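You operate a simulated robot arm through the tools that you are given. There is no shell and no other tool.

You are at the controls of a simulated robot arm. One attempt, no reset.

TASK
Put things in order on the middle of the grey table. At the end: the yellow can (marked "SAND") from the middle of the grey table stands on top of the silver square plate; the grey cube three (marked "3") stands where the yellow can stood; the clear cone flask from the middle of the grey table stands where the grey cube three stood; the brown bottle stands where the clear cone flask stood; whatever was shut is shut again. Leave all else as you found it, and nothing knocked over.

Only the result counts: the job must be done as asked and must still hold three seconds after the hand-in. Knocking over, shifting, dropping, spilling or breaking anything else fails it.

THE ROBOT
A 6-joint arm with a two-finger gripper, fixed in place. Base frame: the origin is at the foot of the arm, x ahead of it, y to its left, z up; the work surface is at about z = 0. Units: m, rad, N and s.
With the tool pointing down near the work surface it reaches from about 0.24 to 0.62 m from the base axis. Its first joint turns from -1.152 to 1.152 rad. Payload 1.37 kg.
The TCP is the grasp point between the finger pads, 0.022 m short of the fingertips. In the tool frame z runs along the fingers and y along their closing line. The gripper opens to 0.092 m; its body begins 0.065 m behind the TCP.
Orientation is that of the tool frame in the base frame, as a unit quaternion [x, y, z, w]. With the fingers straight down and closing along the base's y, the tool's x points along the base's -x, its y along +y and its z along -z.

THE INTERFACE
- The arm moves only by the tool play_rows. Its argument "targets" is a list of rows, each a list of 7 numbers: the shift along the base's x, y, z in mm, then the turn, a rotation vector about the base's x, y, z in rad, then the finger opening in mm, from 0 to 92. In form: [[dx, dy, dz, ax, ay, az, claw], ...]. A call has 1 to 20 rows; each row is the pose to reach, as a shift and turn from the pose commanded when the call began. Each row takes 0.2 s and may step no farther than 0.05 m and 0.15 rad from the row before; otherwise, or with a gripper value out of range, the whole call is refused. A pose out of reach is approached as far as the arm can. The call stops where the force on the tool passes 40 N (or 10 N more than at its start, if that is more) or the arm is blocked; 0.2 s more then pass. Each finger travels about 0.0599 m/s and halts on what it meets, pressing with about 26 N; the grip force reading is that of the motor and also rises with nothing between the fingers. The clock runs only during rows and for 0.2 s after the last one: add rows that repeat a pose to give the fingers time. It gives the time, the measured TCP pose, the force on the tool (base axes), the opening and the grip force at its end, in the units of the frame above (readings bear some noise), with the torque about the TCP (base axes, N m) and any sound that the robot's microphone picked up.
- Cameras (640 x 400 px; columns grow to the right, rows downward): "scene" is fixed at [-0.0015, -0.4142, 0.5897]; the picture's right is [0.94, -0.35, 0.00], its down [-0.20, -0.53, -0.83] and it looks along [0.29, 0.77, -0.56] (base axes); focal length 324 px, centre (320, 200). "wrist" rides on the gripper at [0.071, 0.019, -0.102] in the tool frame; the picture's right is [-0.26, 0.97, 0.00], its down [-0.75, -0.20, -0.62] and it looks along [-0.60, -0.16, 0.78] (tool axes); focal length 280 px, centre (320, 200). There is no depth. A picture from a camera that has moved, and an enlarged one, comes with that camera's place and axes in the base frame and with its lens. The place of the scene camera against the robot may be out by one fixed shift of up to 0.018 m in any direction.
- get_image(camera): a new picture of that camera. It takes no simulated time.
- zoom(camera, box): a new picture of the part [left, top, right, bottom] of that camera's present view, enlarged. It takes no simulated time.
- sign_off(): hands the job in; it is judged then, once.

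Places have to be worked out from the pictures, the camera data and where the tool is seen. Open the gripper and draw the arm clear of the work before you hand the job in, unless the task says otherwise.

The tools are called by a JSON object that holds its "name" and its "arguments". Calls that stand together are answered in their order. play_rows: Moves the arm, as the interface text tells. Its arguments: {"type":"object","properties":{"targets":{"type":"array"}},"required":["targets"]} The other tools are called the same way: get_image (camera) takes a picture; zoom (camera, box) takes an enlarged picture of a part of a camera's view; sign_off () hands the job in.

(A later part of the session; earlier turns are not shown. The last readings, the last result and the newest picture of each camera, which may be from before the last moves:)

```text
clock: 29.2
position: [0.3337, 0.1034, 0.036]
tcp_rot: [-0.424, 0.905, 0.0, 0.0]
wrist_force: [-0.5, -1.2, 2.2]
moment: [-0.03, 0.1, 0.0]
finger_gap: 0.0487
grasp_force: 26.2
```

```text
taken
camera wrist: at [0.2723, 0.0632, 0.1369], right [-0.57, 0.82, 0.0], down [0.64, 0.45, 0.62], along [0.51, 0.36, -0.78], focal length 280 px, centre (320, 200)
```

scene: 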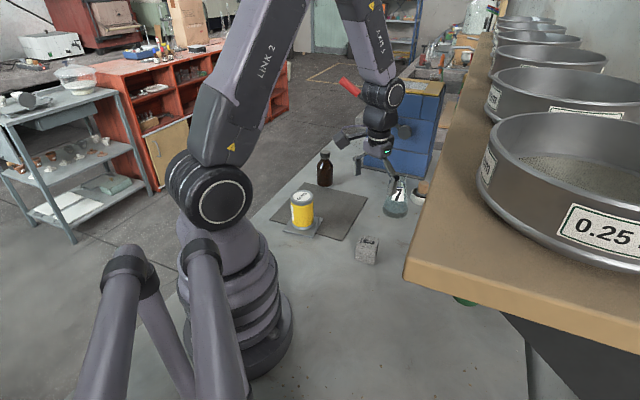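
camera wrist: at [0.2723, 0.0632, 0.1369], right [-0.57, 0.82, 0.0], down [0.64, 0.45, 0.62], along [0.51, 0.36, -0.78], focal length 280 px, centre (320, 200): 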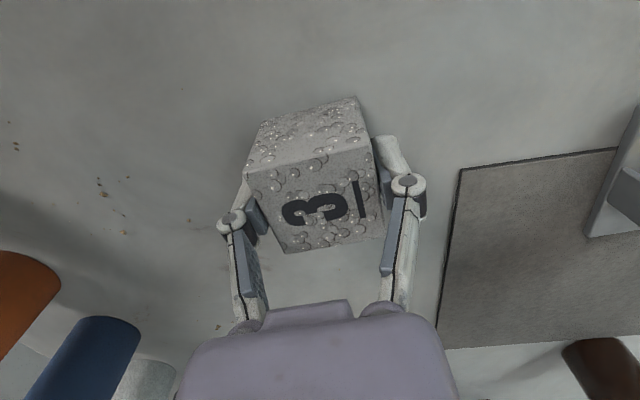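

The grip is good and the cube measures 48.5 mm. I'll lift it and carry it to above the can's old spot (0.373, 0.346).

{"name": "play_rows", "arguments": {"targets": [[0, 0, 5, 0, 0, 0, 36], [0, 0, 20, 0, 0, 0, 36], [0, 0, 45, 0, 0, 0, 36], [0, 5, 75, 0, 0, 0, 36], [3, 25, 100, 0, 0, 0, 36], [8, 55, 100, 0, 0, 0, 36], [14, 85, 100, 0, 0, 0, 36], [20, 115, 100, 0, 0, 0, 36], [26, 145, 100, 0, 0, 0, 36], [31, 175, 100, 0, 0, 0, 36], [36, 205, 100, 0, 0, 0, 36], [39, 230, 100, 0, 0, 0, 36], [40, 241, 90, 0, 0, 0, 36], [40, 241, 70, 0, 0, 0, 36], [40, 241, 50, 0, 0, 0, 36], [40, 241, 50, 0, 0, 0, 36]]}}

{"name": "get_image", "arguments": {"camera": "wrist"}}

{"name": "zoom", "arguments": {"camera": "scene", "box": [290, 120, 430, 260]}}

```text
clock: 32.6
position: [0.3714, 0.3457, 0.0847]
tcp_rot: [-0.423, 0.906, 0.0, 0.0]
wrist_force: [-0.5, 0.0, -3.2]
moment: [0.0, 0.0, 0.0]
finger_gap: 0.0487
grasp_force: 25.8
```

```text
taken
camera wrist: at [0.3115, 0.3042, 0.1861], right [-0.57, 0.82, 0.0], down [0.64, 0.45, 0.63], along [0.51, 0.36, -0.78], focal length 280 px, centre (320, 200)
```

wrist: 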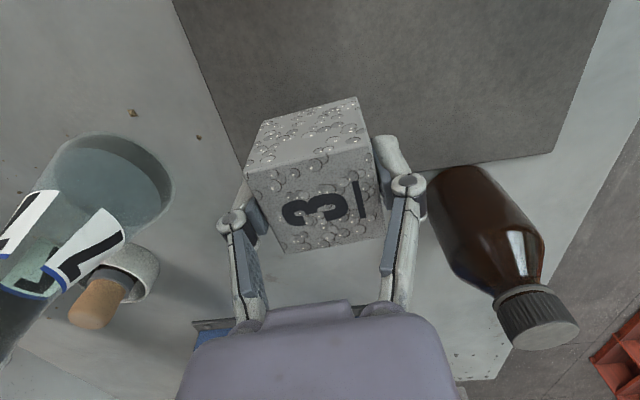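

```text
2.86 times, centred on (360, 190) of scene
camera zoom: at [-0.0014, -0.4141, 0.5897], right [0.94, -0.35, 0.0], down [-0.2, -0.53, -0.83], along [0.29, 0.77, -0.56], focal length 926 px, centre (206, 229)
```

zoom: 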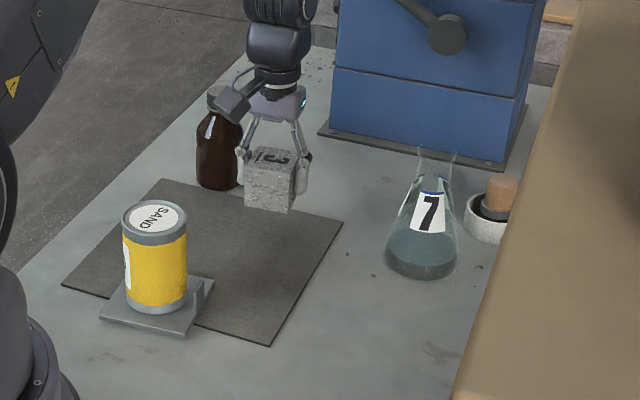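

Cube is over the spot, TCP at (0.3715, 0.346). I'll nudge +1.5 mm in x and lower toward the mat.

{"name": "play_rows", "arguments": {"targets": [[1.5, 0, -12, 0, 0, 0, 36], [1.5, 0, -24, 0, 0, 0, 36], [1.5, 0, -34, 0, 0, 0, 36], [1.5, 0, -40, 0, 0, 0, 36], [1.5, 0, -43, 0, 0, 0, 36], [1.5, 0, -43, 0, 0, 0, 36]]}}

{"name": "zoom", "arguments": {"camera": "scene", "box": [310, 140, 400, 230]}}

```text
clock: 34.0
position: [0.3748, 0.3458, 0.04]
tcp_rot: [-0.424, 0.906, 0.0, 0.0]
wrist_force: [0.4, -0.1, -2.9]
moment: [-0.01, -0.01, -0.01]
finger_gap: 0.0487
grasp_force: 26.0
```

```text
4.44 times, centred on (355, 185) of scene
camera zoom: at [-0.0014, -0.4142, 0.5897], right [0.94, -0.35, 0.0], down [-0.2, -0.53, -0.83], along [0.29, 0.77, -0.56], focal length 1441 px, centre (164, 267)
```

zoom: 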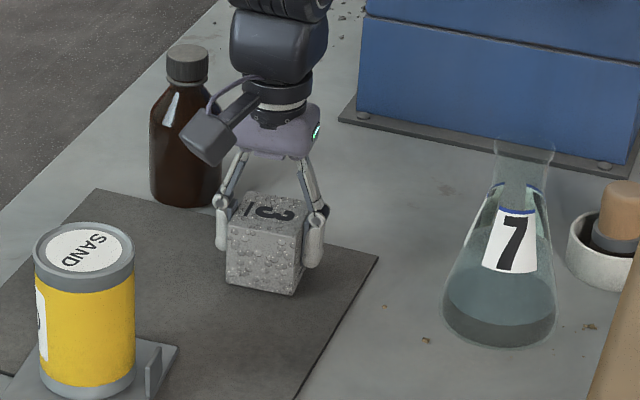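

The cube's footprint lines up with where the can's base was in the earlier image. Stepping down to touch.

{"name": "play_rows", "arguments": {"targets": [[0, 0, -1, 0, 0, 0, 36], [0, 0, -2, 0, 0, 0, 36], [0, 0, -2, 0, 0, 0, 36]]}}

```text
clock: 34.8
position: [0.374, 0.3452, 0.0384]
tcp_rot: [-0.423, 0.906, 0.0, 0.0]
wrist_force: [0.4, -0.5, -1.5]
moment: [-0.02, 0.0, 0.01]
finger_gap: 0.0488
grasp_force: 25.9
```

Force is easing from -2.9 to -1.5 N, so contact is just starting. One more millimetre, then release.

{"name": "play_rows", "arguments": {"targets": [[0, 0, -0.7, 0, 0, 0, 36], [0, 0, -0.7, 0, 0, 0, 36], [0, 0, -0.7, 0, 0, 0, 52], [0, 0, -0.7, 0, 0, 0, 66], [0, 0, -0.7, 0, 0, 0, 85], [0, 0, -0.7, 0, 0, 0, 92], [0, 0, -0.7, 0, 0, 0, 92]]}}

{"name": "get_image", "arguments": {"camera": "wrist"}}

{"name": "zoom", "arguments": {"camera": "scene", "box": [310, 140, 400, 230]}}

```text
clock: 36.4
position: [0.3723, 0.3453, 0.0385]
tcp_rot: [-0.424, 0.906, 0.001, 0.0]
wrist_force: [-0.1, -0.1, -0.2]
moment: [0.01, -0.02, -0.04]
finger_gap: 0.0919
grasp_force: 0.0
```

```text
taken
camera wrist: at [0.3131, 0.3038, 0.1402], right [-0.57, 0.82, 0.0], down [0.64, 0.45, 0.63], along [0.51, 0.36, -0.78], focal length 280 px, centre (320, 200)
```

wrist: 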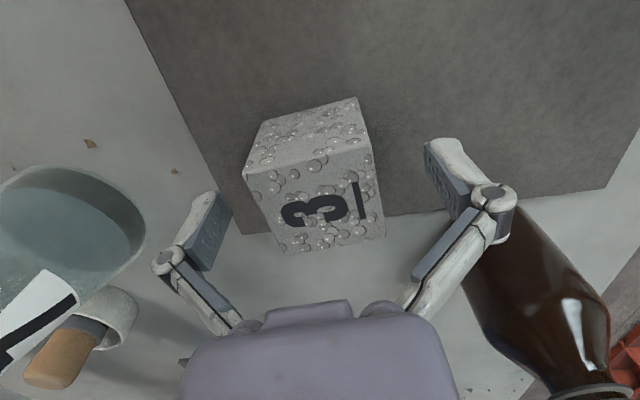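

```text
4.44 times, centred on (355, 185) of scene
camera zoom: at [-0.0015, -0.4142, 0.5897], right [0.94, -0.35, 0.0], down [-0.2, -0.53, -0.83], along [0.29, 0.77, -0.56], focal length 1441 px, centre (164, 267)
```

zoom: 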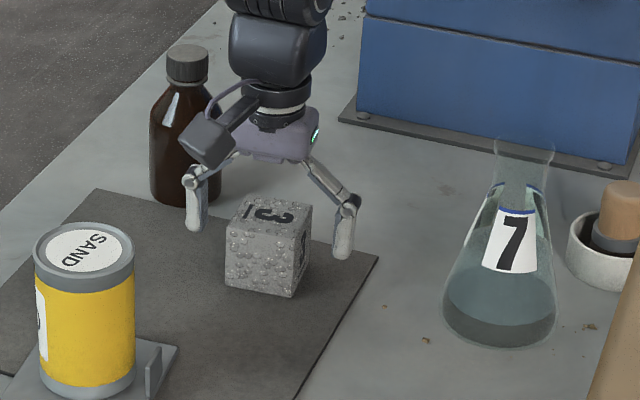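

The cube is standing on the can's old spot. I'll rise straight up, then move above the flask at about (0.5, 0.25) for a close look.

{"name": "play_rows", "arguments": {"targets": [[0, 0, 20, 0, 0, 0, 92], [0, 0, 55, 0, 0, 0, 92], [0, 0, 95, 0, 0, 0, 92], [0, 0, 135, 0, 0, -0.05, 92], [5, -4, 170, 0, 0, -0.1, 92], [25, -20, 187, 0, 0, -0.18, 92], [48, -37, 187, 0, 0, -0.26, 92], [71, -55, 187, 0, 0, -0.34, 92], [94, -73, 187, 0, 0, -0.42, 92], [115, -89, 187, 0, 0, -0.474, 92], [124, -96, 187, 0, 0, -0.474, 92], [124, -96, 187, 0, 0, -0.474, 92]]}}

{"name": "get_image", "arguments": {"camera": "wrist"}}

{"name": "zoom", "arguments": {"camera": "wrist", "box": [230, 0, 430, 180]}}

{"name": "get_image", "arguments": {"camera": "scene"}}

{"name": "zoom", "arguments": {"camera": "scene", "box": [360, 140, 440, 230]}}

```text
clock: 39.0
position: [0.4979, 0.2478, 0.2248]
tcp_rot: [-0.199, 0.98, -0.001, 0.0]
wrist_force: [-0.6, 0.1, 0.4]
moment: [0.01, 0.0, -0.01]
finger_gap: 0.0916
grasp_force: 0.1
```

```text
taken
camera wrist: at [0.4243, 0.239, 0.327], right [-0.13, 0.99, 0.0], down [0.77, 0.1, 0.62], along [0.62, 0.08, -0.78], focal length 280 px, centre (320, 200)
```

wrist: 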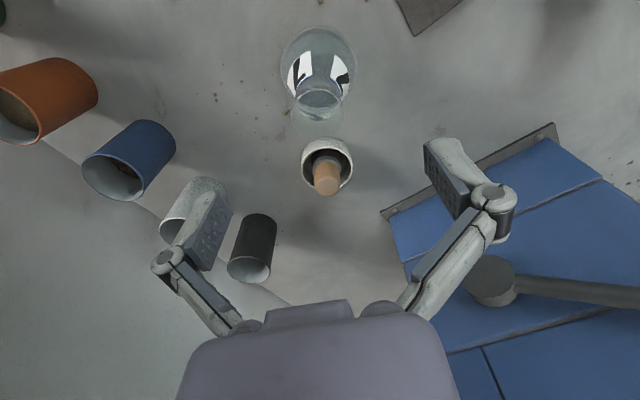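

```text
2.22 times, centred on (330, 90) of wrist
camera zoom: at [0.4243, 0.239, 0.327], right [-0.13, 0.99, 0.0], down [0.77, 0.1, 0.62], along [0.62, 0.08, -0.78], focal length 623 px, centre (298, 444)
```

zoom: 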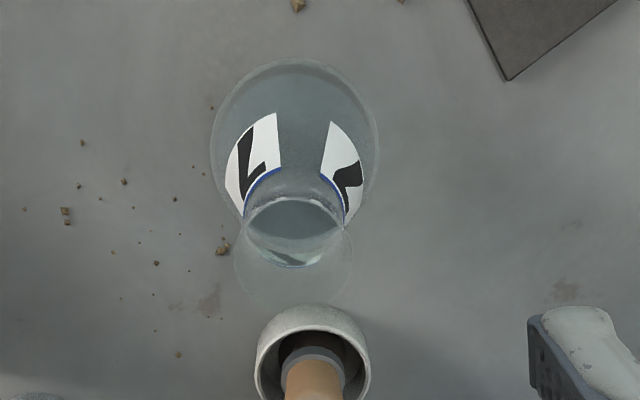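

```text
taken
```

scene: 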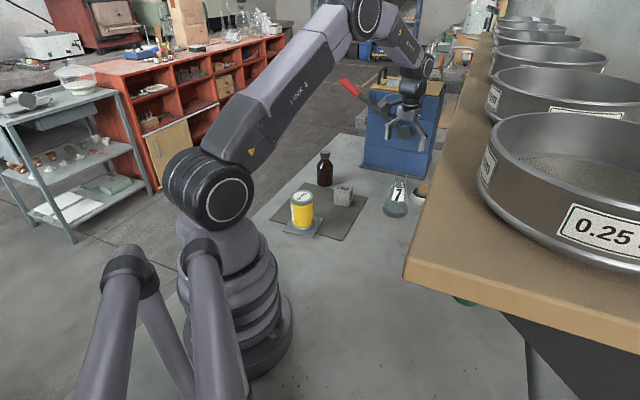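

```text
4.44 times, centred on (400, 185) of scene
camera zoom: at [-0.0015, -0.4142, 0.5897], right [0.94, -0.35, 0.0], down [-0.2, -0.53, -0.83], along [0.29, 0.77, -0.56], focal length 1441 px, centre (-36, 267)
```

zoom: 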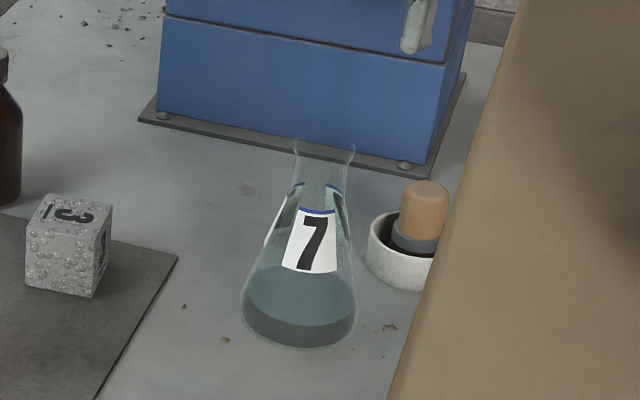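

The flask is open-topped with a slightly flared rim. I'll zoom in closely on its neck to choose the grip height.

{"name": "zoom", "arguments": {"camera": "wrist", "box": [270, 20, 370, 150]}}

{"name": "zoom", "arguments": {"camera": "scene", "box": [375, 160, 425, 225]}}

```text
3.08 times, centred on (320, 85) of wrist
camera zoom: at [0.4243, 0.239, 0.327], right [-0.13, 0.99, 0.0], down [0.77, 0.1, 0.62], along [0.62, 0.08, -0.78], focal length 863 px, centre (320, 554)
```

zoom: 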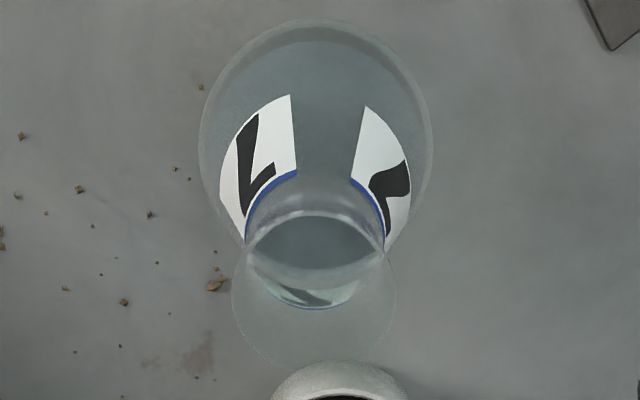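

```text
6.15 times, centred on (400, 192) of scene
camera zoom: at [-0.0015, -0.4142, 0.5897], right [0.94, -0.35, 0.0], down [-0.2, -0.53, -0.83], along [0.29, 0.77, -0.56], focal length 1995 px, centre (-172, 246)
```

zoom: 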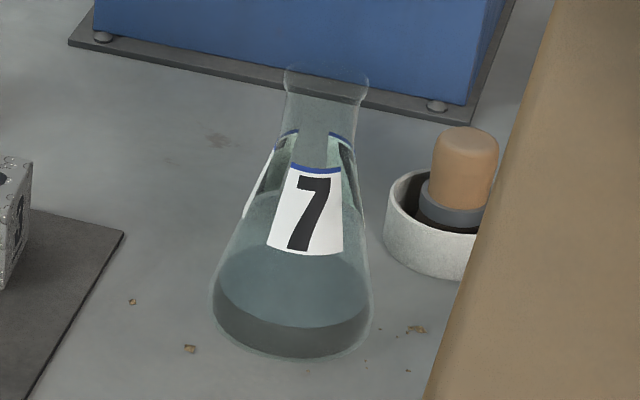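

From the views, the flask axis is near (0.502, 0.247), with its rim at about z 0.128 and about 40 mm across. I'll shift 4 mm outward, descend to about z 0.15, and recheck.

{"name": "play_rows", "arguments": {"targets": [[4, -1, -15, 0, 0, 0, 92], [4, -1, -35, 0, 0, 0, 92], [4, -1, -55, 0, 0, 0, 92], [4, -1, -70, 0, 0, 0, 92], [4, -1, -75, 0, 0, 0, 92], [4, -1, -75, 0, 0, 0, 92]]}}

{"name": "get_image", "arguments": {"camera": "wrist"}}

{"name": "zoom", "arguments": {"camera": "wrist", "box": [220, 60, 420, 260]}}

{"name": "zoom", "arguments": {"camera": "scene", "box": [350, 110, 450, 230]}}

```text
clock: 40.4
position: [0.5023, 0.2491, 0.1503]
tcp_rot: [-0.199, 0.98, 0.0, 0.0]
wrist_force: [-0.2, -0.1, 0.7]
moment: [-0.03, 0.02, 0.0]
finger_gap: 0.0921
grasp_force: 0.1
```

```text
taken
camera wrist: at [0.4292, 0.2386, 0.2526], right [-0.13, 0.99, 0.0], down [0.77, 0.1, 0.63], along [0.62, 0.08, -0.78], focal length 280 px, centre (320, 200)
```

wrist: 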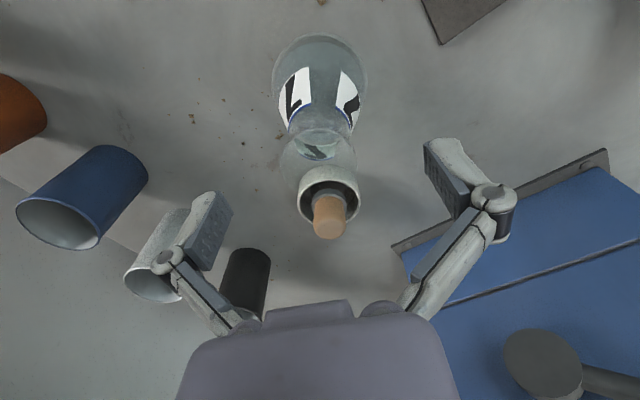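

```text
2.00 times, centred on (320, 160) of wrist
camera zoom: at [0.4292, 0.2386, 0.2526], right [-0.13, 0.99, 0.0], down [0.77, 0.1, 0.63], along [0.62, 0.08, -0.78], focal length 561 px, centre (320, 280)
```

zoom: 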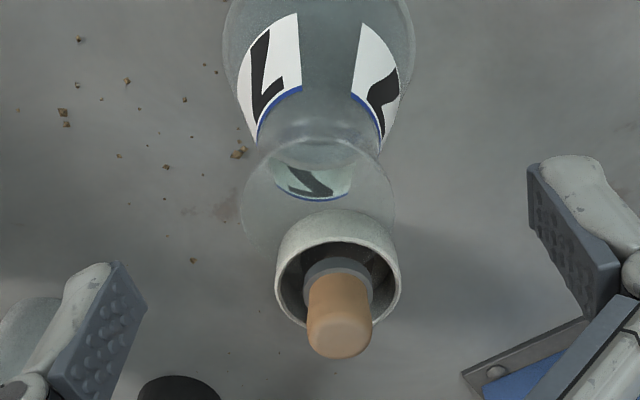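

```text
3.33 times, centred on (400, 170) of scene
camera zoom: at [-0.0015, -0.4142, 0.5897], right [0.94, -0.35, 0.0], down [-0.2, -0.53, -0.83], along [0.29, 0.77, -0.56], focal length 1081 px, centre (53, 300)
```

zoom: 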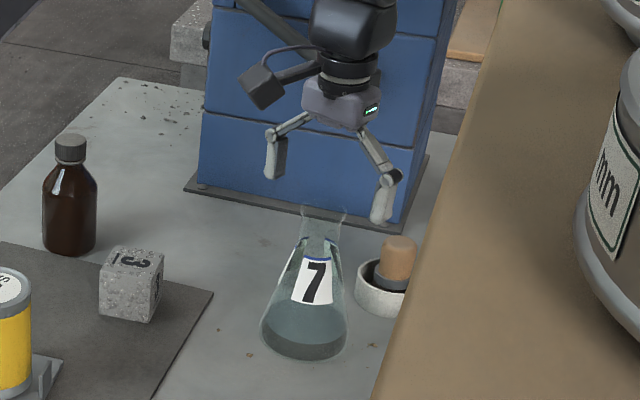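

The flask is centred laterally, about 2 mm beyond TCP radially. Descending to grip the rim and neck at z ≈ 0.118.

{"name": "play_rows", "arguments": {"targets": [[1.5, 0, -10, 0, 0, 0, 92], [1.5, 0, -20, 0, 0, 0, 92], [1.5, 0, -28, 0, 0, 0, 92], [1.5, 0, -32, 0, 0, 0, 92], [1.5, 0, -32, 0, 0, 0, 92]]}}

{"name": "get_image", "arguments": {"camera": "wrist"}}

{"name": "zoom", "arguments": {"camera": "scene", "box": [370, 140, 430, 230]}}

```text
clock: 41.6
position: [0.5013, 0.2491, 0.119]
tcp_rot: [-0.199, 0.98, -0.001, 0.0]
wrist_force: [0.1, 0.7, 0.0]
moment: [0.01, 0.0, -0.01]
finger_gap: 0.0922
grasp_force: 0.0
```

```text
taken
camera wrist: at [0.43, 0.2396, 0.2209], right [-0.13, 0.99, 0.0], down [0.77, 0.1, 0.62], along [0.62, 0.08, -0.78], focal length 280 px, centre (320, 200)
```

wrist: 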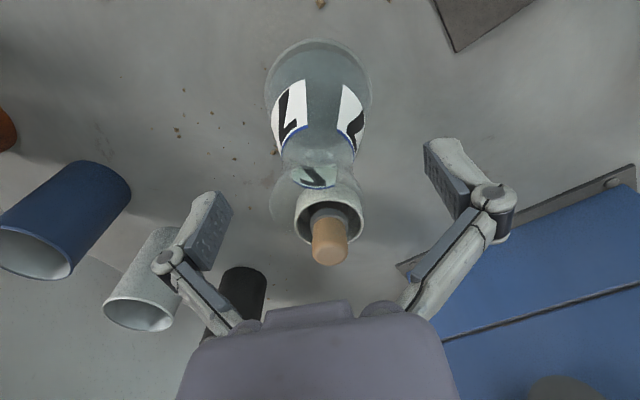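

```text
4.44 times, centred on (400, 185) of scene
camera zoom: at [-0.0015, -0.4142, 0.5897], right [0.94, -0.35, 0.0], down [-0.2, -0.53, -0.83], along [0.29, 0.77, -0.56], focal length 1441 px, centre (-36, 267)
```

zoom: 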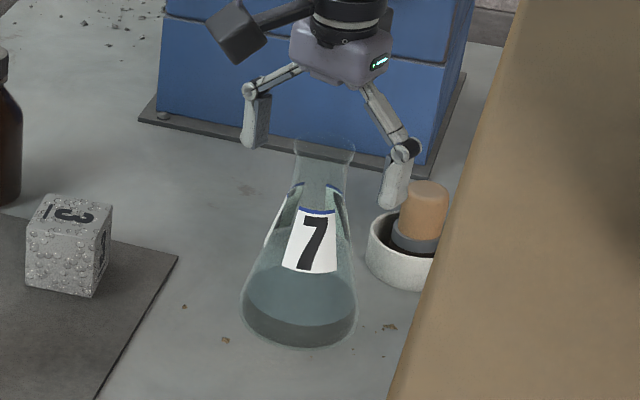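

Fingers straddle the neck. A zoom to confirm the rim sits between the pads before closing.

{"name": "zoom", "arguments": {"camera": "wrist", "box": [230, 110, 410, 270]}}

```text
2.50 times, centred on (320, 190) of wrist
camera zoom: at [0.43, 0.2396, 0.2209], right [-0.13, 0.99, 0.0], down [0.77, 0.1, 0.62], along [0.62, 0.08, -0.78], focal length 701 px, centre (320, 225)
```

zoom: 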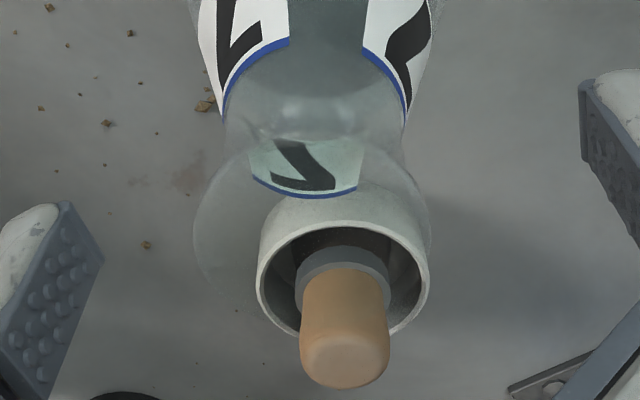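

The rim is 10 mm above TCP and within about 1 mm of centre. Closing gradually.

{"name": "play_rows", "arguments": {"targets": [[0, 0, 0, 0, 0, 0, 72], [0, 0, 0, 0, 0, 0, 56], [0, 0, 0, 0, 0, 0, 47], [0, 0, 0, 0, 0, 0, 44], [0, 0, 0, 0, 0, 0, 42], [0, 0, 0, 0, 0, 0, 40], [0, 0, 0, 0, 0, 0, 38], [0, 0, 0, 0, 0, 0, 35], [0, 0, 0, 0, 0, 0, 30], [0, 0, 0, 0, 0, 0, 25], [0, 0, 0, 0, 0, 0, 25]]}}

{"name": "get_image", "arguments": {"camera": "wrist"}}

{"name": "zoom", "arguments": {"camera": "scene", "box": [370, 140, 430, 230]}}

```text
clock: 44.0
position: [0.5016, 0.2479, 0.1189]
tcp_rot: [-0.199, 0.98, 0.0, 0.0]
wrist_force: [0.4, -1.6, -0.4]
moment: [0.02, -0.02, 0.01]
finger_gap: 0.0353
grasp_force: 26.0
```

```text
taken
camera wrist: at [0.43, 0.2396, 0.221], right [-0.13, 0.99, 0.0], down [0.77, 0.1, 0.62], along [0.62, 0.08, -0.78], focal length 280 px, centre (320, 200)
```

wrist: 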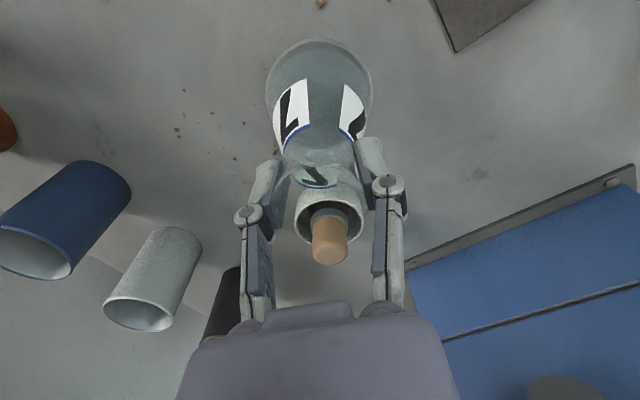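

```text
4.44 times, centred on (400, 185) of scene
camera zoom: at [-0.0015, -0.4142, 0.5897], right [0.94, -0.35, 0.0], down [-0.2, -0.53, -0.83], along [0.29, 0.77, -0.56], focal length 1441 px, centre (-36, 267)
```

zoom: 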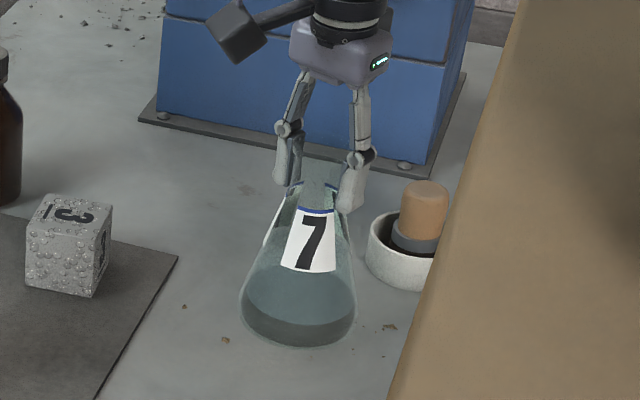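

Gripped at 35 mm with 26 N and almost no side load. Lifting slowly.

{"name": "play_rows", "arguments": {"targets": [[0, 0, 3, 0, 0, 0, 25], [0, 0, 7, 0, 0, 0, 25], [0, 0, 13, 0, 0, 0, 25], [0, 0, 20, 0, 0, 0, 25], [0, 0, 28, 0, 0, 0, 25], [0, 0, 33, 0, 0, 0, 25], [0, 0, 35, 0, 0, 0, 25], [0, 0, 35, 0, 0, 0, 25]]}}

{"name": "get_image", "arguments": {"camera": "wrist"}}

{"name": "zoom", "arguments": {"camera": "scene", "box": [360, 110, 440, 230]}}

```text
clock: 45.8
position: [0.5041, 0.2477, 0.1527]
tcp_rot: [-0.199, 0.98, 0.0, 0.0]
wrist_force: [-0.1, 0.4, -2.5]
moment: [0.03, 0.0, -0.01]
finger_gap: 0.0349
grasp_force: 26.2
```

```text
taken
camera wrist: at [0.4311, 0.2389, 0.2556], right [-0.13, 0.99, 0.0], down [0.77, 0.1, 0.62], along [0.62, 0.08, -0.78], focal length 280 px, centre (320, 200)
```

wrist: 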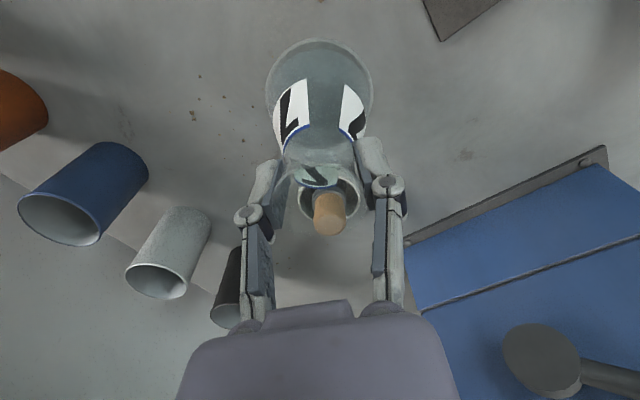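

```text
3.33 times, centred on (400, 170) of scene
camera zoom: at [-0.0014, -0.4142, 0.5897], right [0.94, -0.35, 0.0], down [-0.2, -0.53, -0.83], along [0.29, 0.77, -0.56], focal length 1081 px, centre (53, 300)
```

zoom: 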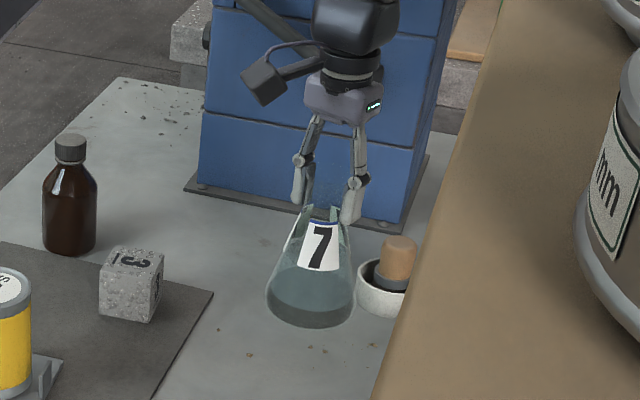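

The flask hangs level (about 0.26 kg), and its old spot is (0.502, 0.2485). I'll carry it smoothly to above the cube's old spot (0.331, 0.1065).

{"name": "play_rows", "arguments": {"targets": [[-3, -3, 6, 0, 0, 0, 25], [-10, -8, 14, 0, 0, 0, 25], [-22, -18, 20, 0, 0, 0, 25], [-36, -30, 20, 0, 0, 0, 25], [-50, -42, 20, 0, 0, 0, 25], [-64, -54, 20, 0, 0, 0, 25], [-79, -66, 20, 0, 0, 0, 25], [-93, -78, 20, 0, 0, 0, 25], [-107, -90, 20, 0, 0, 0, 25], [-121, -101, 20, 0, 0, 0, 25], [-135, -113, 20, 0, 0, 0, 25], [-148, -123, 20, 0, 0, 0, 25], [-159, -132, 18, 0, 0, 0, 25], [-166, -138, 12, 0, 0, 0, 25], [-170, -141, 4, 0, 0, 0, 25], [-171, -142, -4, 0, 0, 0, 25], [-171, -142, -10, 0, 0, 0, 25], [-171, -142, -10, 0, 0, 0, 25]]}}

{"name": "get_image", "arguments": {"camera": "wrist"}}

{"name": "zoom", "arguments": {"camera": "scene", "box": [310, 160, 430, 290]}}

```text
clock: 49.6
position: [0.3324, 0.1059, 0.1422]
tcp_rot: [-0.198, 0.98, 0.0, 0.0]
wrist_force: [0.1, -0.5, -2.4]
moment: [0.0, -0.01, -0.03]
finger_gap: 0.0349
grasp_force: 25.4
```

```text
taken
camera wrist: at [0.2598, 0.097, 0.2457], right [-0.13, 0.99, 0.0], down [0.77, 0.1, 0.62], along [0.62, 0.08, -0.78], focal length 280 px, centre (320, 200)
```

wrist: 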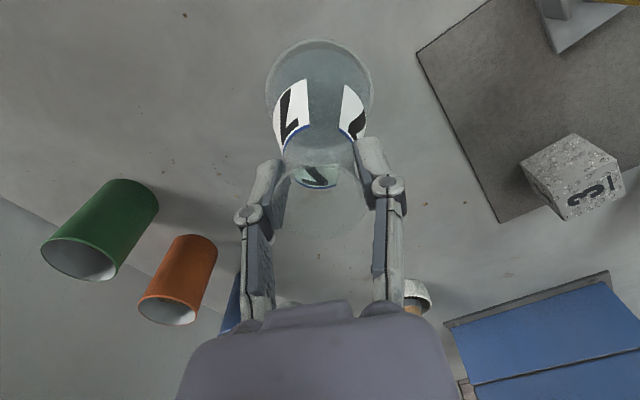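

```text
3.08 times, centred on (370, 225) of scene
camera zoom: at [-0.0014, -0.4142, 0.5897], right [0.94, -0.35, 0.0], down [-0.2, -0.53, -0.83], along [0.29, 0.77, -0.56], focal length 998 px, centre (166, 123)
```

zoom: 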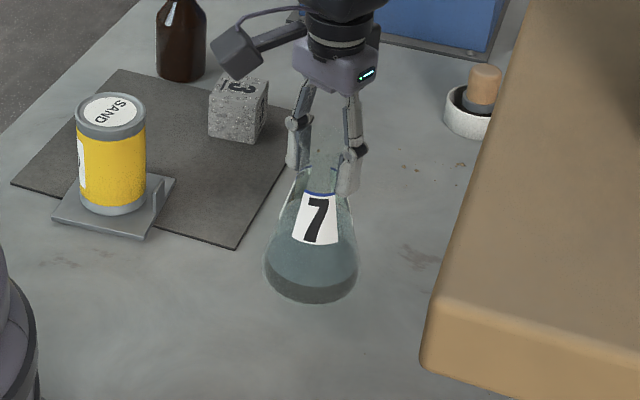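

TCP is at (0.3325, 0.1065), right on target. Lowering toward the table (base about 23 mm up).

{"name": "play_rows", "arguments": {"targets": [[-1, 0, -5, 0, 0, 0, 25], [-1, 0, -10, 0, 0, 0, 25], [-1, 0, -15, 0, 0, 0, 25], [-1, 0, -19, 0, 0, 0, 25], [-1, 0, -21, 0, 0, 0, 25], [-1, 0, -21, 0, 0, 0, 25]]}}

```text
clock: 51.0
position: [0.3322, 0.107, 0.1231]
tcp_rot: [-0.199, 0.98, 0.0, 0.0]
wrist_force: [-0.9, -0.3, -3.2]
moment: [0.04, 0.02, 0.01]
finger_gap: 0.0352
grasp_force: 25.8
```

Still free at 0.123; stepping down 1 mm at a time.

{"name": "play_rows", "arguments": {"targets": [[0, 0, -1, 0, 0, 0, 25], [0, 0, -2, 0, 0, 0, 25], [0, 0, -3, 0, 0, 0, 25], [0, 0, -3, 0, 0, 0, 25]]}}

{"name": "zoom", "arguments": {"camera": "scene", "box": [340, 190, 400, 270]}}

```text
clock: 52.0
position: [0.3317, 0.1063, 0.1194]
tcp_rot: [-0.198, 0.98, 0.0, -0.001]
wrist_force: [0.1, 0.2, -1.9]
moment: [0.03, -0.03, 0.02]
finger_gap: 0.0348
grasp_force: 26.0
```

```text
5.00 times, centred on (370, 230) of scene
camera zoom: at [-0.0014, -0.4142, 0.5897], right [0.94, -0.35, 0.0], down [-0.2, -0.53, -0.83], along [0.29, 0.77, -0.56], focal length 1621 px, centre (70, 50)
```

zoom: 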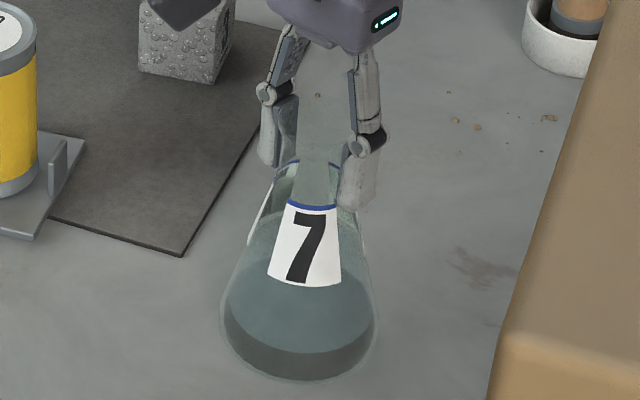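

Nearly touching. One more small step.

{"name": "play_rows", "arguments": {"targets": [[0, 0, -0.8, 0, 0, 0, 25], [0, 0, -0.8, 0, 0, 0, 25]]}}

```text
clock: 52.6
position: [0.3312, 0.1066, 0.1187]
tcp_rot: [-0.199, 0.98, 0.0, 0.001]
wrist_force: [0.1, -0.9, -2.7]
moment: [0.0, 0.03, -0.03]
finger_gap: 0.0347
grasp_force: 26.0
```

Still -2.7 N, so it's hanging. Another small step down.

{"name": "play_rows", "arguments": {"targets": [[0, 0, -0.6, 0, 0, 0, 25], [0, 0, -1.2, 0, 0, 0, 25], [0, 0, -1.2, 0, 0, 0, 25]]}}

```text
clock: 53.4
position: [0.3311, 0.1059, 0.1169]
tcp_rot: [-0.198, 0.98, 0.0, 0.0]
wrist_force: [-3.0, 1.1, 7.6]
moment: [0.0, 0.06, -0.02]
finger_gap: 0.0351
grasp_force: 26.1
stopped in row 3: the force on the tool passed its limit at 42 N (the readings are from after the stop); the commanded pose is now the measured one
```

A momentary force spike was reported on contact, and it now reads +7.6 N. I'll check the flask before releasing.

{"name": "get_image", "arguments": {"camera": "wrist"}}

{"name": "zoom", "arguments": {"camera": "scene", "box": [340, 190, 400, 270]}}

{"name": "get_image", "arguments": {"camera": "scene"}}

```text
taken
camera wrist: at [0.2587, 0.0969, 0.2207], right [-0.13, 0.99, 0.0], down [0.77, 0.1, 0.63], along [0.62, 0.08, -0.78], focal length 280 px, centre (320, 200)
```

wrist: 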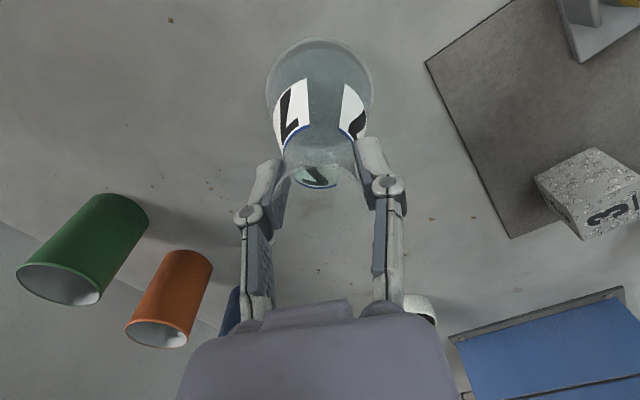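

```text
5.00 times, centred on (370, 230) of scene
camera zoom: at [-0.0015, -0.4142, 0.5897], right [0.94, -0.35, 0.0], down [-0.2, -0.53, -0.83], along [0.29, 0.77, -0.56], focal length 1621 px, centre (70, 50)
```

zoom: 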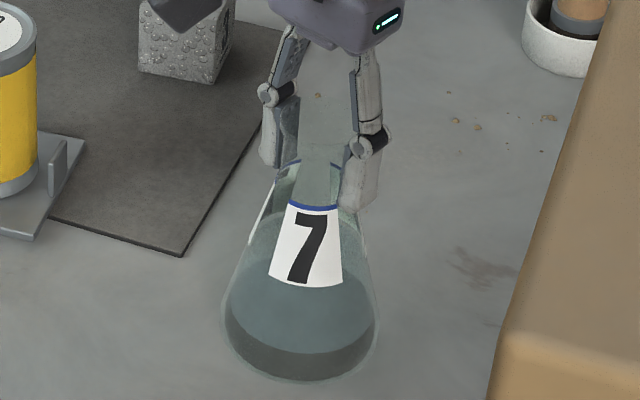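

```text
taken
```

scene: 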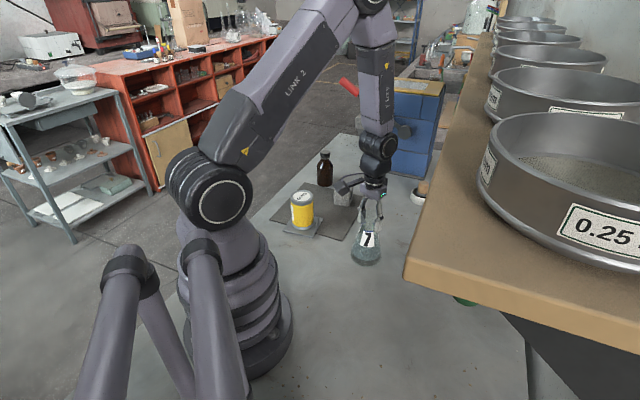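

The flask is upright and on the table. Opening gradually, then holding before rising.

{"name": "play_rows", "arguments": {"targets": [[0, 0, 0, 0, 0, 0, 36], [0, 0, 0, 0, 0, 0, 40], [0, 0, 0, 0, 0, 0, 46], [0, 0, 0, 0, 0, 0, 60], [0, 0, 0, 0, 0, 0, 80], [0, 0, 0, 0, 0, 0, 92], [0, 0, 0, 0, 0, 0, 92]]}}

{"name": "get_image", "arguments": {"camera": "wrist"}}

{"name": "zoom", "arguments": {"camera": "scene", "box": [340, 190, 400, 270]}}

```text
clock: 55.0
position: [0.3317, 0.1066, 0.1181]
tcp_rot: [-0.198, 0.98, 0.0, 0.001]
wrist_force: [-0.2, -0.2, 0.1]
moment: [0.0, -0.01, 0.03]
finger_gap: 0.0919
grasp_force: 0.1
```

```text
taken
camera wrist: at [0.2588, 0.0969, 0.2205], right [-0.13, 0.99, 0.0], down [0.77, 0.1, 0.63], along [0.62, 0.08, -0.78], focal length 280 px, centre (320, 200)
```

wrist: 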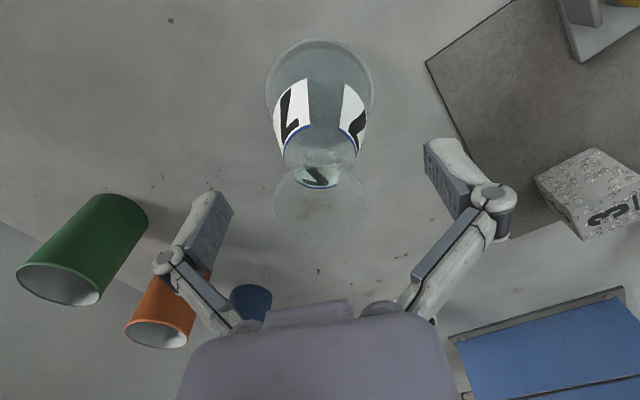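

```text
5.00 times, centred on (370, 230) of scene
camera zoom: at [-0.0015, -0.4142, 0.5897], right [0.94, -0.35, 0.0], down [-0.2, -0.53, -0.83], along [0.29, 0.77, -0.56], focal length 1621 px, centre (70, 50)
```

zoom: 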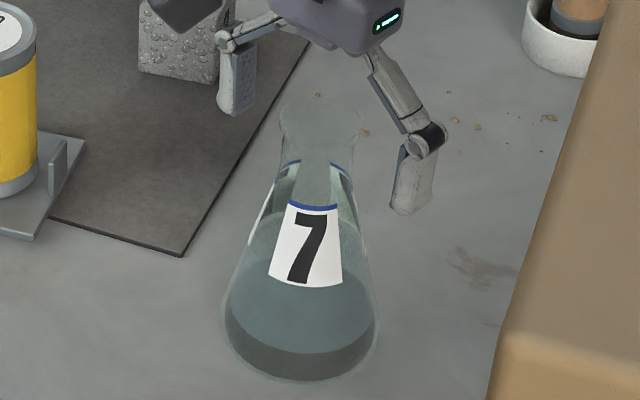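

The flask stands where the cube was. Now for the bottle: I'll rise clear of the flask, swing over behind the bottle at a safe height (away from the lever tip), and look at it.

{"name": "play_rows", "arguments": {"targets": [[0, 0, 20, 0, 0, 0, 92], [0, 0, 60, 0, 0, 0, 92], [0, 0, 100, 0, 0, 0, 92], [-2, 10, 140, 0, 0, 0.04, 92], [-6, 35, 152, 0, 0, 0.1, 92], [-11, 70, 152, 0, 0, 0.17, 92], [-16, 105, 152, 0, 0, 0.24, 92], [-22, 140, 152, 0, 0, 0.31, 92], [-27, 175, 152, 0, 0, 0.38, 92], [-32, 210, 152, 0, 0, 0.45, 92], [-37, 240, 152, 0, 0, 0.5, 92], [-41, 263, 152, 0, 0, 0.525, 92], [-41, 263, 152, 0, 0, 0.525, 92]]}}

{"name": "get_image", "arguments": {"camera": "wrist"}}

{"name": "zoom", "arguments": {"camera": "wrist", "box": [240, 80, 400, 220]}}

{"name": "get_image", "arguments": {"camera": "scene"}}

```text
clock: 57.8
position: [0.2915, 0.3708, 0.2695]
tcp_rot: [-0.446, 0.895, 0.0, 0.001]
wrist_force: [-0.9, 0.5, -1.0]
moment: [0.01, 0.01, 0.0]
finger_gap: 0.0918
grasp_force: 0.1
```

```text
taken
camera wrist: at [0.2325, 0.3254, 0.3721], right [-0.61, 0.79, 0.0], down [0.62, 0.48, 0.63], along [0.49, 0.38, -0.78], focal length 280 px, centre (320, 200)
```

wrist: 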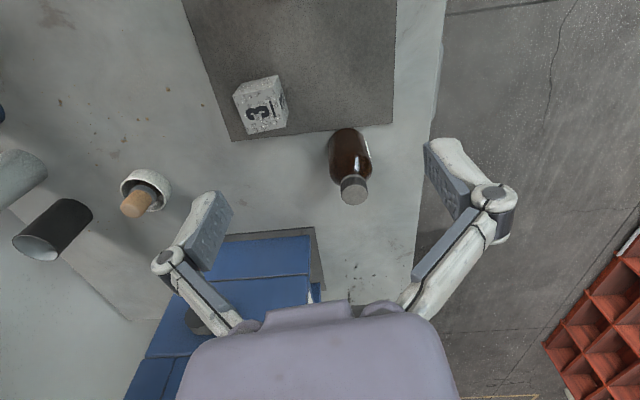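

```text
2.86 times, centred on (320, 150) of wrist
camera zoom: at [0.2325, 0.3254, 0.3721], right [-0.61, 0.79, 0.0], down [0.62, 0.48, 0.63], along [0.49, 0.38, -0.78], focal length 801 px, centre (320, 343)
```

zoom: 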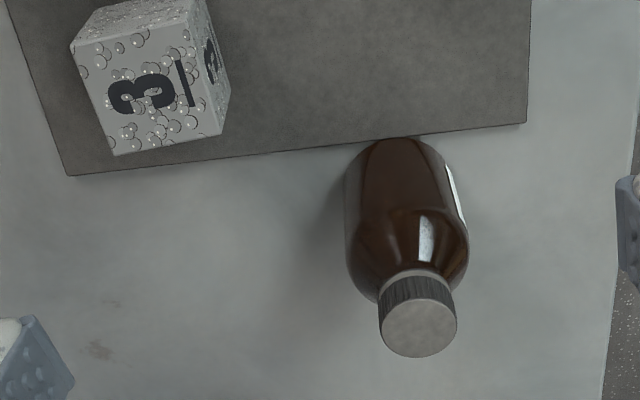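

```text
taken
```

scene: 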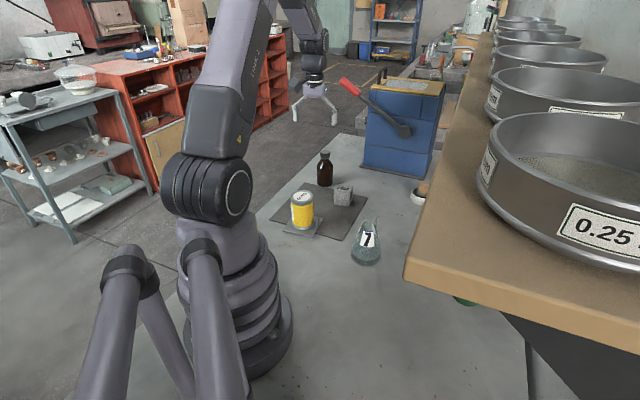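

The bottle axis is at about (0.360, 0.4735), 53 mm across and about 120 mm tall. I'll tilt the tool 20° so the wrist leans back toward the base and away from the lever, here first where there's space.

{"name": "play_rows", "arguments": {"targets": [[0, 0, 0, 0.0932, -0.0702, 0, 92], [0, 0, 0, 0.1863, -0.1404, 0, 92], [0, 0, 0, 0.2795, -0.2106, 0, 92], [0, 0, 0, 0.2795, -0.2106, 0, 92]]}}

{"name": "get_image", "arguments": {"camera": "wrist"}}

{"name": "get_image", "arguments": {"camera": "scene"}}

```text
clock: 58.8
position: [0.2894, 0.3689, 0.2705]
tcp_rot: [-0.439, 0.881, 0.079, 0.157]
wrist_force: [0.8, -0.8, -1.2]
moment: [0.0, 0.02, 0.0]
finger_gap: 0.0918
grasp_force: 0.0
```

```text
taken
camera wrist: at [0.2139, 0.3004, 0.3419], right [-0.62, 0.78, 0.09], down [0.46, 0.27, 0.85], along [0.63, 0.57, -0.52], focal length 280 px, centre (320, 200)
```

wrist: 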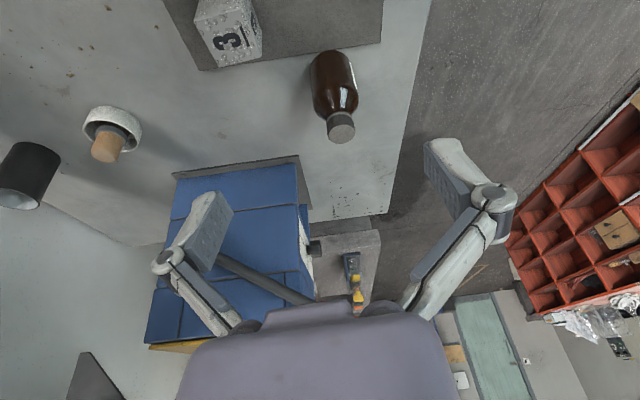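

```text
taken
```

scene: 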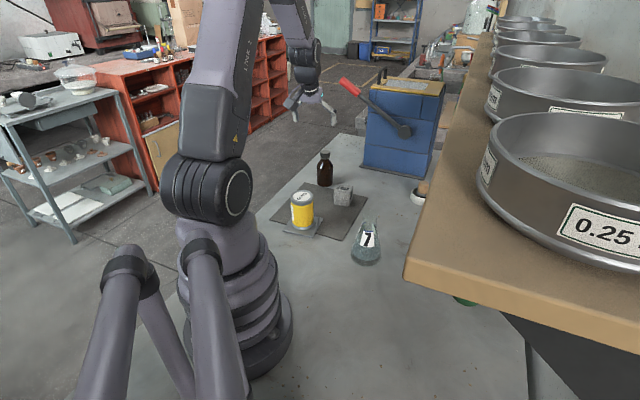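

I'll zoom on the lever in this tilted view to pin down where its tip is before going near.

{"name": "zoom", "arguments": {"camera": "wrist", "box": [160, 200, 400, 350]}}

{"name": "zoom", "arguments": {"camera": "scene", "box": [320, 60, 440, 200]}}

```text
2.67 times, centred on (280, 275) of wrist
camera zoom: at [0.2139, 0.3004, 0.3419], right [-0.62, 0.78, 0.09], down [0.46, 0.27, 0.85], along [0.63, 0.57, -0.52], focal length 748 px, centre (427, 0)
```

zoom: 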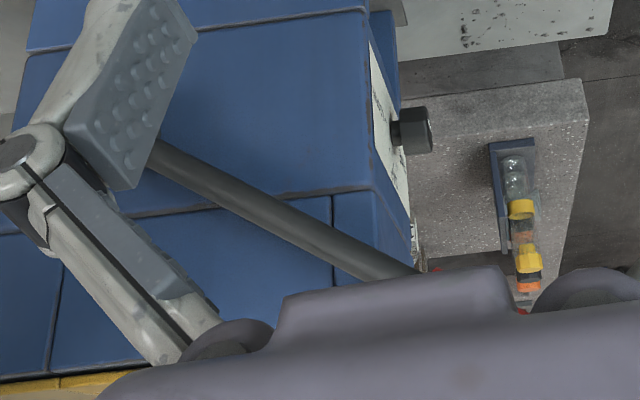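

```text
2.86 times, centred on (380, 130) of scene
camera zoom: at [-0.0015, -0.4142, 0.5897], right [0.94, -0.35, 0.0], down [-0.2, -0.53, -0.83], along [0.29, 0.77, -0.56], focal length 926 px, centre (149, 400)
```

zoom: 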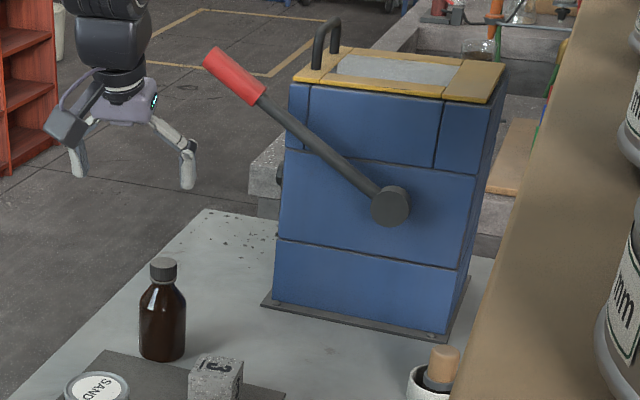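

Re-triangulated with this view, the lever tip is farther off, around (0.447, 0.575, 0.32), about 13 cm from the bottle axis. There's good clearance, so I'll move to hover above the bottle.

{"name": "play_rows", "arguments": {"targets": [[14, 21, -10, 0, 0, 0, 92], [28, 42, -25, 0, 0, 0, 92], [42, 63, -40, 0, 0, 0, 92], [56, 84, -60, 0, 0, 0, 92], [66, 98, -75, 0, 0, 0, 92], [70, 104, -80, 0, 0, 0, 92], [70, 104, -80, 0, 0, 0, 92]]}}

{"name": "get_image", "arguments": {"camera": "wrist"}}

{"name": "zoom", "arguments": {"camera": "scene", "box": [280, 60, 420, 210]}}

```text
clock: 60.4
position: [0.3587, 0.474, 0.1893]
tcp_rot: [-0.439, 0.881, 0.078, 0.156]
wrist_force: [-0.4, 0.2, 0.2]
moment: [0.02, 0.0, 0.04]
finger_gap: 0.0921
grasp_force: 0.0
```

```text
taken
camera wrist: at [0.2827, 0.4052, 0.2613], right [-0.62, 0.78, 0.09], down [0.46, 0.27, 0.85], along [0.63, 0.57, -0.53], focal length 280 px, centre (320, 200)
```

wrist: 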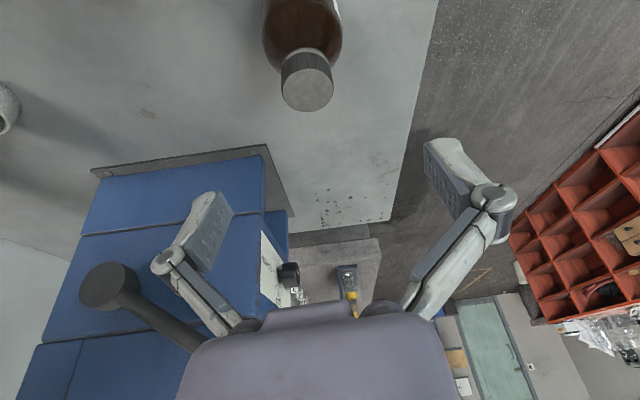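

```text
2.67 times, centred on (350, 135) of scene
camera zoom: at [-0.0015, -0.4142, 0.5897], right [0.94, -0.35, 0.0], down [-0.2, -0.53, -0.83], along [0.29, 0.77, -0.56], focal length 865 px, centre (240, 373)
```

zoom: 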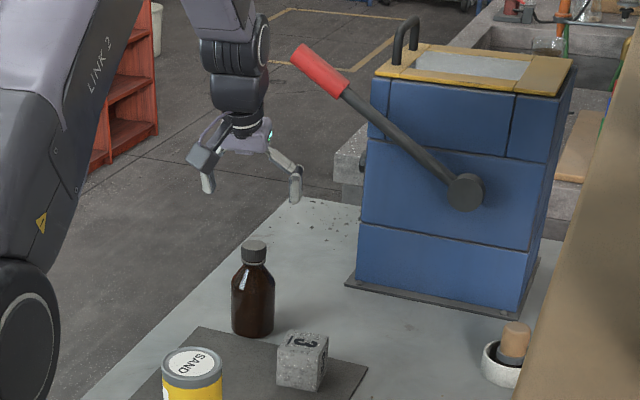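

The cap ray confirms the bottle at (0.360, 0.4735) with its top near 0.12. I'll descend to z≈0.065, keeping the palm clear of the cap.

{"name": "play_rows", "arguments": {"targets": [[1, -1, -20, 0, 0, 0, 92], [1, -1, -40, 0, 0, 0, 92], [1, -1, -60, 0, 0, 0, 92], [1, -1, -80, 0, 0, 0, 92], [1, -1, -98, 0, 0, 0, 92], [1, -1, -112, 0, 0, 0, 92], [1, -1, -121, 0, 0, 0, 92], [1, -1, -124, 0, 0, 0, 92], [1, -1, -124, 0, 0, 0, 92]]}}

{"name": "get_image", "arguments": {"camera": "wrist"}}

{"name": "zoom", "arguments": {"camera": "scene", "box": [280, 80, 400, 220]}}

```text
clock: 62.4
position: [0.362, 0.472, 0.0665]
tcp_rot: [-0.439, 0.881, 0.078, 0.157]
wrist_force: [-1.0, 1.3, 0.0]
moment: [0.0, 0.02, 0.01]
finger_gap: 0.0919
grasp_force: 0.0
```

```text
taken
camera wrist: at [0.2846, 0.4032, 0.1372], right [-0.62, 0.78, 0.09], down [0.46, 0.27, 0.85], along [0.63, 0.57, -0.52], focal length 280 px, centre (320, 200)
```

wrist: 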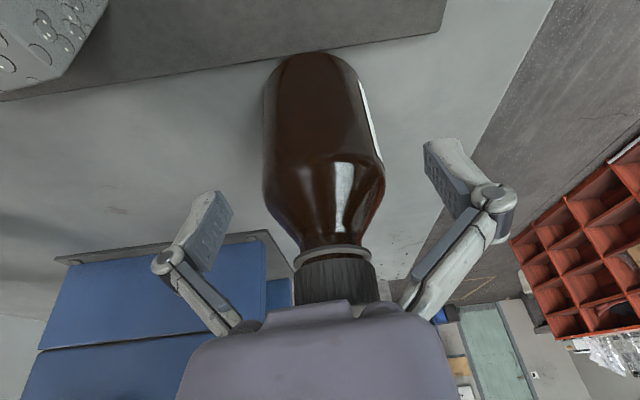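

```text
2.86 times, centred on (340, 150) of scene
camera zoom: at [-0.0015, -0.4142, 0.5897], right [0.94, -0.35, 0.0], down [-0.2, -0.53, -0.83], along [0.29, 0.77, -0.56], focal length 926 px, centre (263, 343)
```

zoom: 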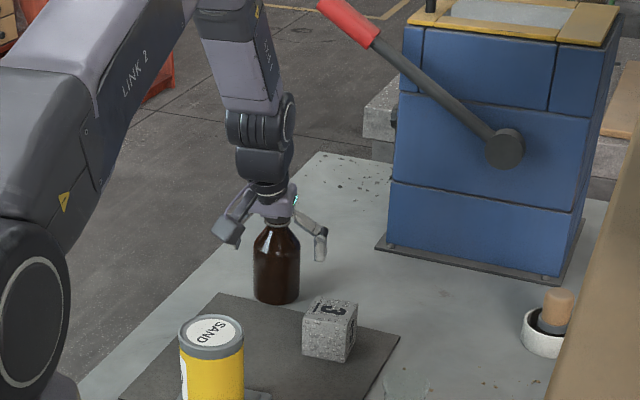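

The bottle is centred between the pads with no contact force. Closing gradually.

{"name": "play_rows", "arguments": {"targets": [[0, 0, 0, 0, 0, 0, 76], [0, 0, 0, 0, 0, 0, 64], [0, 0, 0, 0, 0, 0, 58], [0, 0, 0, 0, 0, 0, 54], [0, 0, 0, 0, 0, 0, 50], [0, 0, 0, 0, 0, 0, 45], [0, 0, 0, 0, 0, 0, 40], [0, 0, 0, 0, 0, 0, 40]]}}

{"name": "get_image", "arguments": {"camera": "wrist"}}

{"name": "zoom", "arguments": {"camera": "scene", "box": [290, 130, 370, 210]}}

```text
clock: 64.2
position: [0.3604, 0.4729, 0.0667]
tcp_rot: [-0.439, 0.881, 0.078, 0.157]
wrist_force: [-1.8, -0.4, 4.5]
moment: [-0.01, 0.11, -0.03]
finger_gap: 0.0543
grasp_force: 26.2
```

```text
taken
camera wrist: at [0.2847, 0.4033, 0.1376], right [-0.62, 0.78, 0.09], down [0.46, 0.27, 0.85], along [0.63, 0.57, -0.52], focal length 280 px, centre (320, 200)
```

wrist: 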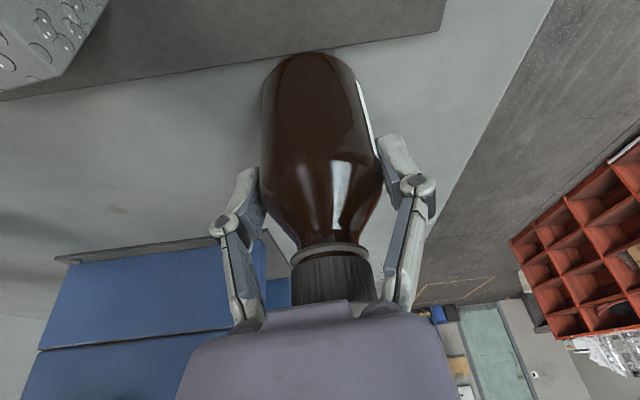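

```text
5.00 times, centred on (330, 170) of scene
camera zoom: at [-0.0015, -0.4142, 0.5897], right [0.94, -0.35, 0.0], down [-0.2, -0.53, -0.83], along [0.29, 0.77, -0.56], focal length 1621 px, centre (270, 350)
```

zoom: 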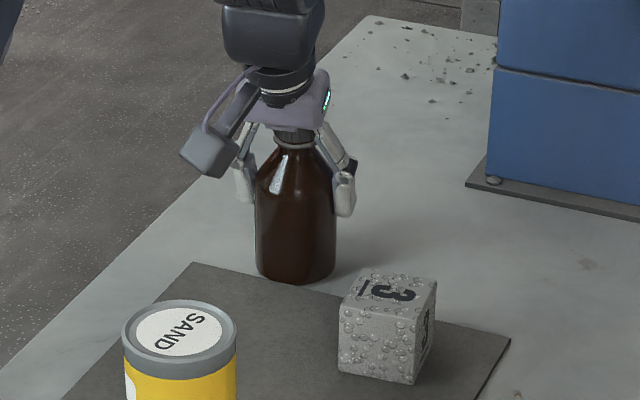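

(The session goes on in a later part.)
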